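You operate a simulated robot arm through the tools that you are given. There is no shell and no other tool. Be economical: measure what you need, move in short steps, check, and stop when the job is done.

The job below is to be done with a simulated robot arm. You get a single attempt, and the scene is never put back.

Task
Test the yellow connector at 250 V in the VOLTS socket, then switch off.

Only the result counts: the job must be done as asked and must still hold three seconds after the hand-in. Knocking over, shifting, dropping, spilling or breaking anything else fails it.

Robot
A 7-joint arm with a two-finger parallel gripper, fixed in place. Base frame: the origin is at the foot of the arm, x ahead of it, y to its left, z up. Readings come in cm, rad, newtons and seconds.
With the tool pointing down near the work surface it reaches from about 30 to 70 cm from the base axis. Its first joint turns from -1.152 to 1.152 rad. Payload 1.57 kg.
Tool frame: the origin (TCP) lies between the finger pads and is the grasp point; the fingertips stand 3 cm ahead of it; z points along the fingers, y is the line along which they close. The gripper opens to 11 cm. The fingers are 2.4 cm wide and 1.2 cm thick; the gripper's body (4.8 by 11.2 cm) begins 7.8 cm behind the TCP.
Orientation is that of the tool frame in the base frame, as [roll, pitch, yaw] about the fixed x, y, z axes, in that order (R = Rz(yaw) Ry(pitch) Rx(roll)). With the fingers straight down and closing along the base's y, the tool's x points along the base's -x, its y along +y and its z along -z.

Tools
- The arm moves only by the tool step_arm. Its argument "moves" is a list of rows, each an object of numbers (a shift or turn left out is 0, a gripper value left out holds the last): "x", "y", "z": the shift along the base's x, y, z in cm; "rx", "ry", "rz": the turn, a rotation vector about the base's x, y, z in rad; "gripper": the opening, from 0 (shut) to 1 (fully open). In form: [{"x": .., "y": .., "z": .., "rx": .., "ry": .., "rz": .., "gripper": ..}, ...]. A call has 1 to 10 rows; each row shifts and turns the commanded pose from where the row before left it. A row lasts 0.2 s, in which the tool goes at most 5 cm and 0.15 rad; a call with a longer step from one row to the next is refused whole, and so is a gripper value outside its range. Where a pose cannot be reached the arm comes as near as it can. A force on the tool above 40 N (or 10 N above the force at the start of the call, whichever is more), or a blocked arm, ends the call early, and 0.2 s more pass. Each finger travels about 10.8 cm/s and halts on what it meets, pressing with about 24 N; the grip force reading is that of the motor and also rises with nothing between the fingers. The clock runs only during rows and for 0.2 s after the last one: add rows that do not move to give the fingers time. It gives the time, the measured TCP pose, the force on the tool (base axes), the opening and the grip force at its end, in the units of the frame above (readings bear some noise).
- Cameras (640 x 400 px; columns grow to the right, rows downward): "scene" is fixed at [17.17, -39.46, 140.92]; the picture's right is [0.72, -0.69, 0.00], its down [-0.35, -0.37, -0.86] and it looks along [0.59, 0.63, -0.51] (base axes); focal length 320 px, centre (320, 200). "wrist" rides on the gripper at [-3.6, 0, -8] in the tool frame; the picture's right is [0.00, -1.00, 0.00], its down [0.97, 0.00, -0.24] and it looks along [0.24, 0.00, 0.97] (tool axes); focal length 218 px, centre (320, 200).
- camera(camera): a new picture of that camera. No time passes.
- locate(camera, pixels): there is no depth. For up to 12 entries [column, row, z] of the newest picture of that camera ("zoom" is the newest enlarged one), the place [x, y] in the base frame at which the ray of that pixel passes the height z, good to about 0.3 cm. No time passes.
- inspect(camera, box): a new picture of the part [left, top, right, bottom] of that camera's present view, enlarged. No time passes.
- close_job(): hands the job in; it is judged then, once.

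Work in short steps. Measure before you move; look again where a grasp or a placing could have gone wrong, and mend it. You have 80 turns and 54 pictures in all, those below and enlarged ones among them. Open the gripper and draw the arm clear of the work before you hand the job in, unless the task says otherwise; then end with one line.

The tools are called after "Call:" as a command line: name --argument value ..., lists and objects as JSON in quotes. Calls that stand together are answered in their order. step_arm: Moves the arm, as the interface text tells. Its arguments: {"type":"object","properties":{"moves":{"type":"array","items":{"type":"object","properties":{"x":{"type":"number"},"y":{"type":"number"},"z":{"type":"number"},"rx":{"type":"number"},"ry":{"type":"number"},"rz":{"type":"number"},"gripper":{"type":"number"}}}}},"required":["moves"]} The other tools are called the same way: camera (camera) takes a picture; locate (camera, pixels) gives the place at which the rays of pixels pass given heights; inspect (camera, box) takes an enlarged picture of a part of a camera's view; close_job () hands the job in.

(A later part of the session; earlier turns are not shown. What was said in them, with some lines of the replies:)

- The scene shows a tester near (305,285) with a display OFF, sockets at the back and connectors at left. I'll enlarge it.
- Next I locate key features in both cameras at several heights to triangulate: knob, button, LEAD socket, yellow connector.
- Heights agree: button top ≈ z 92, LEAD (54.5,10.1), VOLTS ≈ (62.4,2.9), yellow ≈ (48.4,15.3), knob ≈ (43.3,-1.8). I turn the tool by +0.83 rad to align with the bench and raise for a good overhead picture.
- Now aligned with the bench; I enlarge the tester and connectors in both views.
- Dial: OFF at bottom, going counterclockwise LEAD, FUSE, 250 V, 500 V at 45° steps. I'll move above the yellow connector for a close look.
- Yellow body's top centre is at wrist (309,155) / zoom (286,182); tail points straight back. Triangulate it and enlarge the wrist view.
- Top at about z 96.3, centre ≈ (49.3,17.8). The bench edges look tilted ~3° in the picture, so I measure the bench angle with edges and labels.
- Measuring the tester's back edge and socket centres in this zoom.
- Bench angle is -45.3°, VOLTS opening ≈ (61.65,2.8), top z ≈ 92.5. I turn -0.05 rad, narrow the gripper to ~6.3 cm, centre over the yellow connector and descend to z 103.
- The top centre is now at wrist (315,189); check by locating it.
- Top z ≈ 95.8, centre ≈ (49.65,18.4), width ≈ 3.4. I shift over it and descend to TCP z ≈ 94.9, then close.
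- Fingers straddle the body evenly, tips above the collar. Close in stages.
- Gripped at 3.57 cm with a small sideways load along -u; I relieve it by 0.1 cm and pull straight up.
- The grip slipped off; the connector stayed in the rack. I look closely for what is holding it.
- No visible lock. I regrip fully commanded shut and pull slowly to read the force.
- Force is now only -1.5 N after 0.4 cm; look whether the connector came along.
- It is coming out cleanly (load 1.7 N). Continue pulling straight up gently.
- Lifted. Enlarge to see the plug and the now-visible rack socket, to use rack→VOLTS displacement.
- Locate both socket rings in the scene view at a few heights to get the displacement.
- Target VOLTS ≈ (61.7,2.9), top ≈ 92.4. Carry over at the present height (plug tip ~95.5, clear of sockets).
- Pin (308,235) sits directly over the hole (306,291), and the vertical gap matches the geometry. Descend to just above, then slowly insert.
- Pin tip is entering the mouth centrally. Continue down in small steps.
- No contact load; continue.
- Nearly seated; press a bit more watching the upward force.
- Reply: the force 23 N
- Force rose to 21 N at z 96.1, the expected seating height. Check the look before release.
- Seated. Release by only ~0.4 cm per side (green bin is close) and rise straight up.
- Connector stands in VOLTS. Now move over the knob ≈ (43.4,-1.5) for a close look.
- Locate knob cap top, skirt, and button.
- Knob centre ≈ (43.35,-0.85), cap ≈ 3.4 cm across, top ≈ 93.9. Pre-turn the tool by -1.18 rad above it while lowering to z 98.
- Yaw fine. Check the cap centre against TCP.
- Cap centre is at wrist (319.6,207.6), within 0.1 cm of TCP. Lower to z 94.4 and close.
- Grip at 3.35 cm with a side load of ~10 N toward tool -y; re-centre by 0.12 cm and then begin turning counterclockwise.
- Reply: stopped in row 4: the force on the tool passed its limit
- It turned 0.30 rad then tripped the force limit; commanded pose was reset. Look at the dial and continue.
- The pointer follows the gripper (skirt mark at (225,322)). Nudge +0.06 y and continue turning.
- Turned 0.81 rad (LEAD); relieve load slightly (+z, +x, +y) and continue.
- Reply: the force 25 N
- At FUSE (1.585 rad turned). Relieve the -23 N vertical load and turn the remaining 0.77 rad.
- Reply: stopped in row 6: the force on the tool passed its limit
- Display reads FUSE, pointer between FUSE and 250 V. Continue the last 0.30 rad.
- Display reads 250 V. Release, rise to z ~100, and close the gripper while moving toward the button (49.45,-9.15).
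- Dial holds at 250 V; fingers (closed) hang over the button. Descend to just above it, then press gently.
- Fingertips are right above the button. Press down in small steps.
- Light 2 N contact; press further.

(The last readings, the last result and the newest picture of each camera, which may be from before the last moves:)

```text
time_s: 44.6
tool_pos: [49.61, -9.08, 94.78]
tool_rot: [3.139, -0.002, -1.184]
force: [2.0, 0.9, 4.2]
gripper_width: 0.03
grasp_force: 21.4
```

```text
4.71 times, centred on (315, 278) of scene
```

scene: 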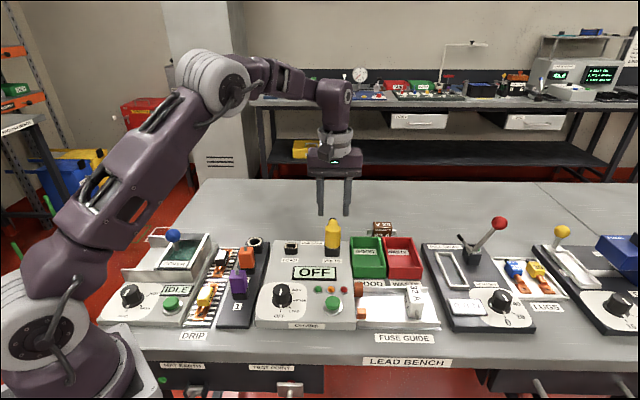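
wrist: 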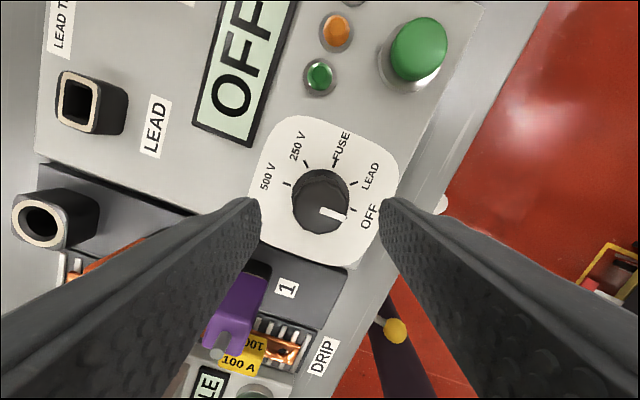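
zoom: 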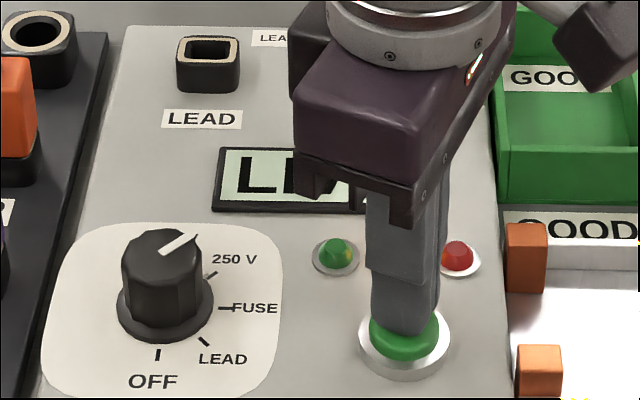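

The button registers: display now begins "LI…" and the amber lamp glows. Hold a second, then look without releasing.

Call:
step_arm --moves '[{}, {}, {}, {}, {}, {}, {}, {}]'

Call:
inspect --camera "scene" --box '[255, 235, 375, 320]'

```text
time_s: 46.5
tool_pos: [49.39, -9.03, 94.86]
tool_rot: [3.14, -0.002, -1.183]
force: [1.4, 0.3, 3.4]
gripper_width: 0.0
grasp_force: 20.8
```

```text
4.71 times, centred on (315, 278) of scene
```

zoom: 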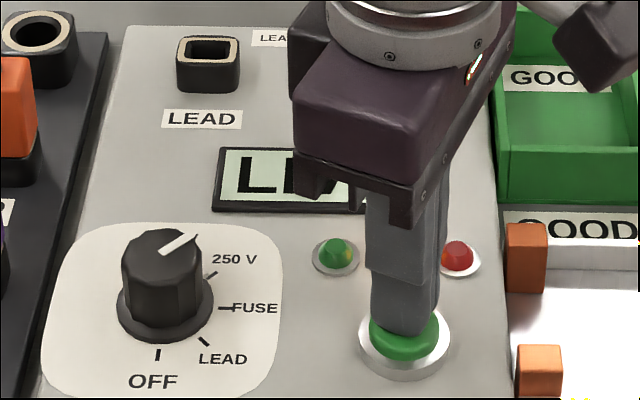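

Still LIVE; hold two more seconds in case the test needs a held button.

Call:
step_arm --moves '[{}, {}, {}, {}, {}, {}, {}, {}, {}, {}]'

Call:
inspect --camera "scene" --box '[255, 235, 375, 320]'

```text
time_s: 48.6
tool_pos: [49.48, -9.17, 94.95]
tool_rot: [3.138, -0.001, -1.184]
force: [-1.0, -1.1, 3.7]
gripper_width: 0.0
grasp_force: 20.6
```

```text
4.71 times, centred on (315, 278) of scene
```

zoom: 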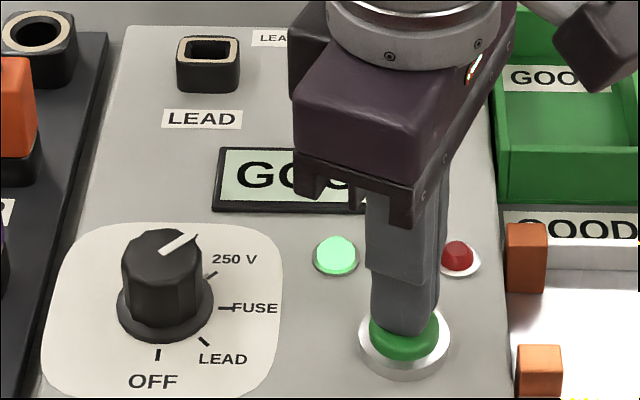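

GOOD with the green lamp lit: test finished. Rise, open, and return over the knob at the same yaw for turning it back.

Call:
step_arm --moves '[{"z": 1.5}, {"z": 2}, {"z": 2}, {"x": -1.5, "y": 2.1}, {"x": -1.5, "y": 2.1, "gripper": 0.5}, {"x": -1.5, "y": 2.1}, {"x": -1.6, "y": 2.05}, {}, {}]'

Call:
inspect --camera "wrist" --box '[240, 110, 400, 270]'

```text
time_s: 50.6
tool_pos: [43.55, -0.87, 100.37]
tool_rot: [3.139, -0.002, -1.182]
force: [-0.1, -0.7, 0.2]
gripper_width: 5.48
grasp_force: 0.0
```

```text
2.50 times, centred on (320, 190) of wrist
```

zoom: 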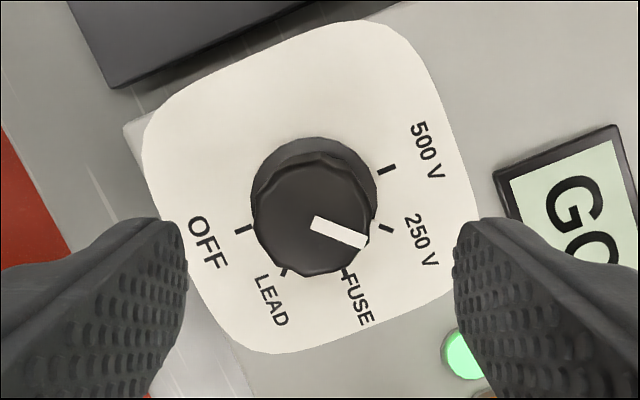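

Cap centre at zoom (312,215) implies a shift of about (-0.27,+0.15). Correct, lower to z 94.35 and close.

Call:
step_arm --moves '[{"x": -0.27, "y": 0.15, "z": -2}, {"z": -2}, {"z": -1.5}, {"z": -0.5}, {}, {"gripper": 0.35}, {"gripper": 0.2}, {}, {}]'

```text
time_s: 52.6
tool_pos: [43.12, -0.61, 94.4]
tool_rot: [3.14, -0.003, -1.184]
force: [-2.1, -1.4, -6.5]
gripper_width: 3.34
grasp_force: 41.2
```

Well-centred grip. Turn clockwise (negative) in 0.1 rad steps.

Call:
step_arm --moves '[{"rz": -0.1}, {"rz": -0.1}, {"rz": -0.1}, {"rz": -0.1}, {"rz": -0.1}, {"rz": -0.1}, {"rz": -0.1}, {"rz": -0.08}, {}]'

```text
time_s: 54.3
tool_pos: [43.31, -0.59, 94.29]
tool_rot: [-3.141, 0.0, -1.88]
force: [6.4, -2.2, -13.4]
gripper_width: 3.35
grasp_force: 41.2
stopped in row 8: the force on the tool passed its limit (the readings are from after the stop); the commanded pose is now the measured one
```

Turned 0.70 rad so far; remaining 1.66. Nudge and continue.

Call:
step_arm --moves '[{"x": 0.05, "y": -0.04, "z": -0.03}, {"rz": -0.1}, {"rz": -0.1}, {"rz": -0.1}, {"rz": -0.1}, {"rz": -0.1}, {"rz": -0.1}, {}]'

Call:
step_arm --moves '[{"rz": -0.09}, {"rz": -0.09}, {"rz": -0.09}, {"rz": -0.09}, {"rz": -0.09}, {}]'

```text
time_s: 56.1
tool_pos: [43.31, -0.72, 94.43]
tool_rot: [-3.141, 0.002, -2.481]
force: [17.7, -7.4, -0.4]
gripper_width: 3.35
grasp_force: 41.5
```

```text
time_s: 57.5
tool_pos: [43.34, -0.85, 94.38]
tool_rot: [-3.141, 0.002, -2.93]
force: [21.9, -16.1, 3.4]
gripper_width: 3.36
grasp_force: 41.2
```

Side load of 27 N toward (+x,-y); move 0.12/−0.1 to relieve it, then turn the last 0.61 rad.

Call:
step_arm --moves '[{"x": 0.12, "y": -0.1}, {"rz": -0.1}, {"rz": -0.1}, {"rz": -0.1}, {"rz": -0.1}, {"rz": -0.1}, {"rz": -0.11}, {}]'

Call:
inspect --camera "scene" --box '[255, 225, 375, 320]'

```text
time_s: 59.3
tool_pos: [43.41, -0.84, 94.37]
tool_rot: [-3.141, -0.003, 2.742]
force: [3.5, -17.0, 14.3]
gripper_width: 3.37
grasp_force: 41.4
```

```text
4.21 times, centred on (315, 272) of scene
```

zoom: 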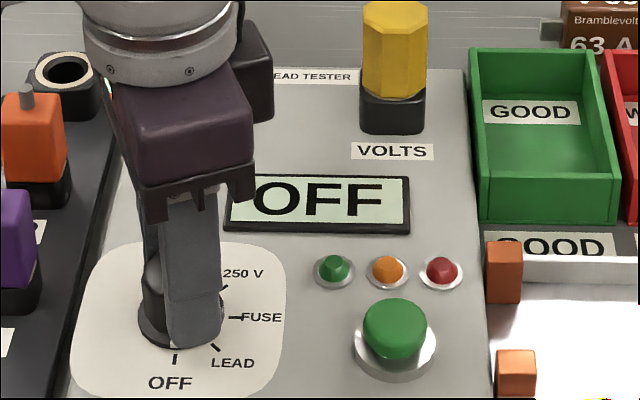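

Display reads OFF. Relieve the load, open, and withdraw upwards.

Call:
step_arm --moves '[{"y": -0.06, "z": 0.03}, {"gripper": 0.5}, {}, {"z": 1.5}, {"z": 3}, {"z": 3.5}, {"z": 4}, {"z": 4}, {"z": 2, "gripper": 0.8}, {}]'

Call:
camera --camera "scene"

Call:
inspect --camera "scene" --box '[225, 215, 375, 325]'

```text
time_s: 61.5
tool_pos: [43.36, -0.88, 112.42]
tool_rot: [3.141, -0.001, 2.744]
force: [-0.2, -0.7, 0.7]
gripper_width: 8.79
grasp_force: 0.1
```

```text
9 pictures are left
```

scene: 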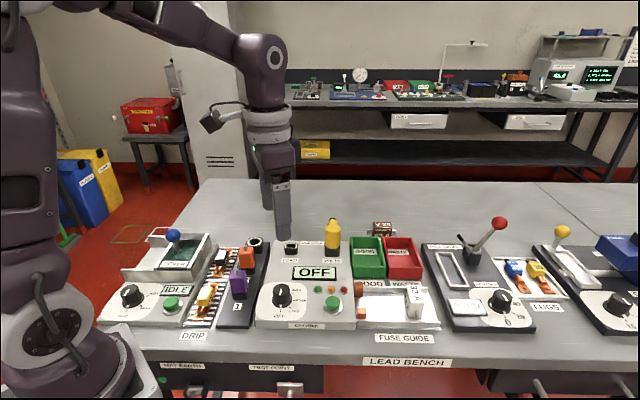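

```text
3.64 times, centred on (300, 270) of scene
```

zoom: 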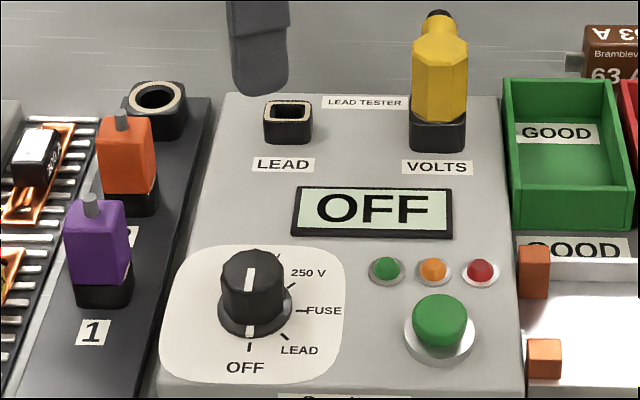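

The knob points to OFF, the display reads OFF, the connector is seated in VOLTS, nothing else has moved, and the arm is clear. Handing in.

Call:
close_job

```text
The job is handed in.
```

The yellow connector was tested at 250 V in the VOLTS socket and read GOOD with the green lamp; the tester is switched off, and the connector is still plugged into VOLTS.
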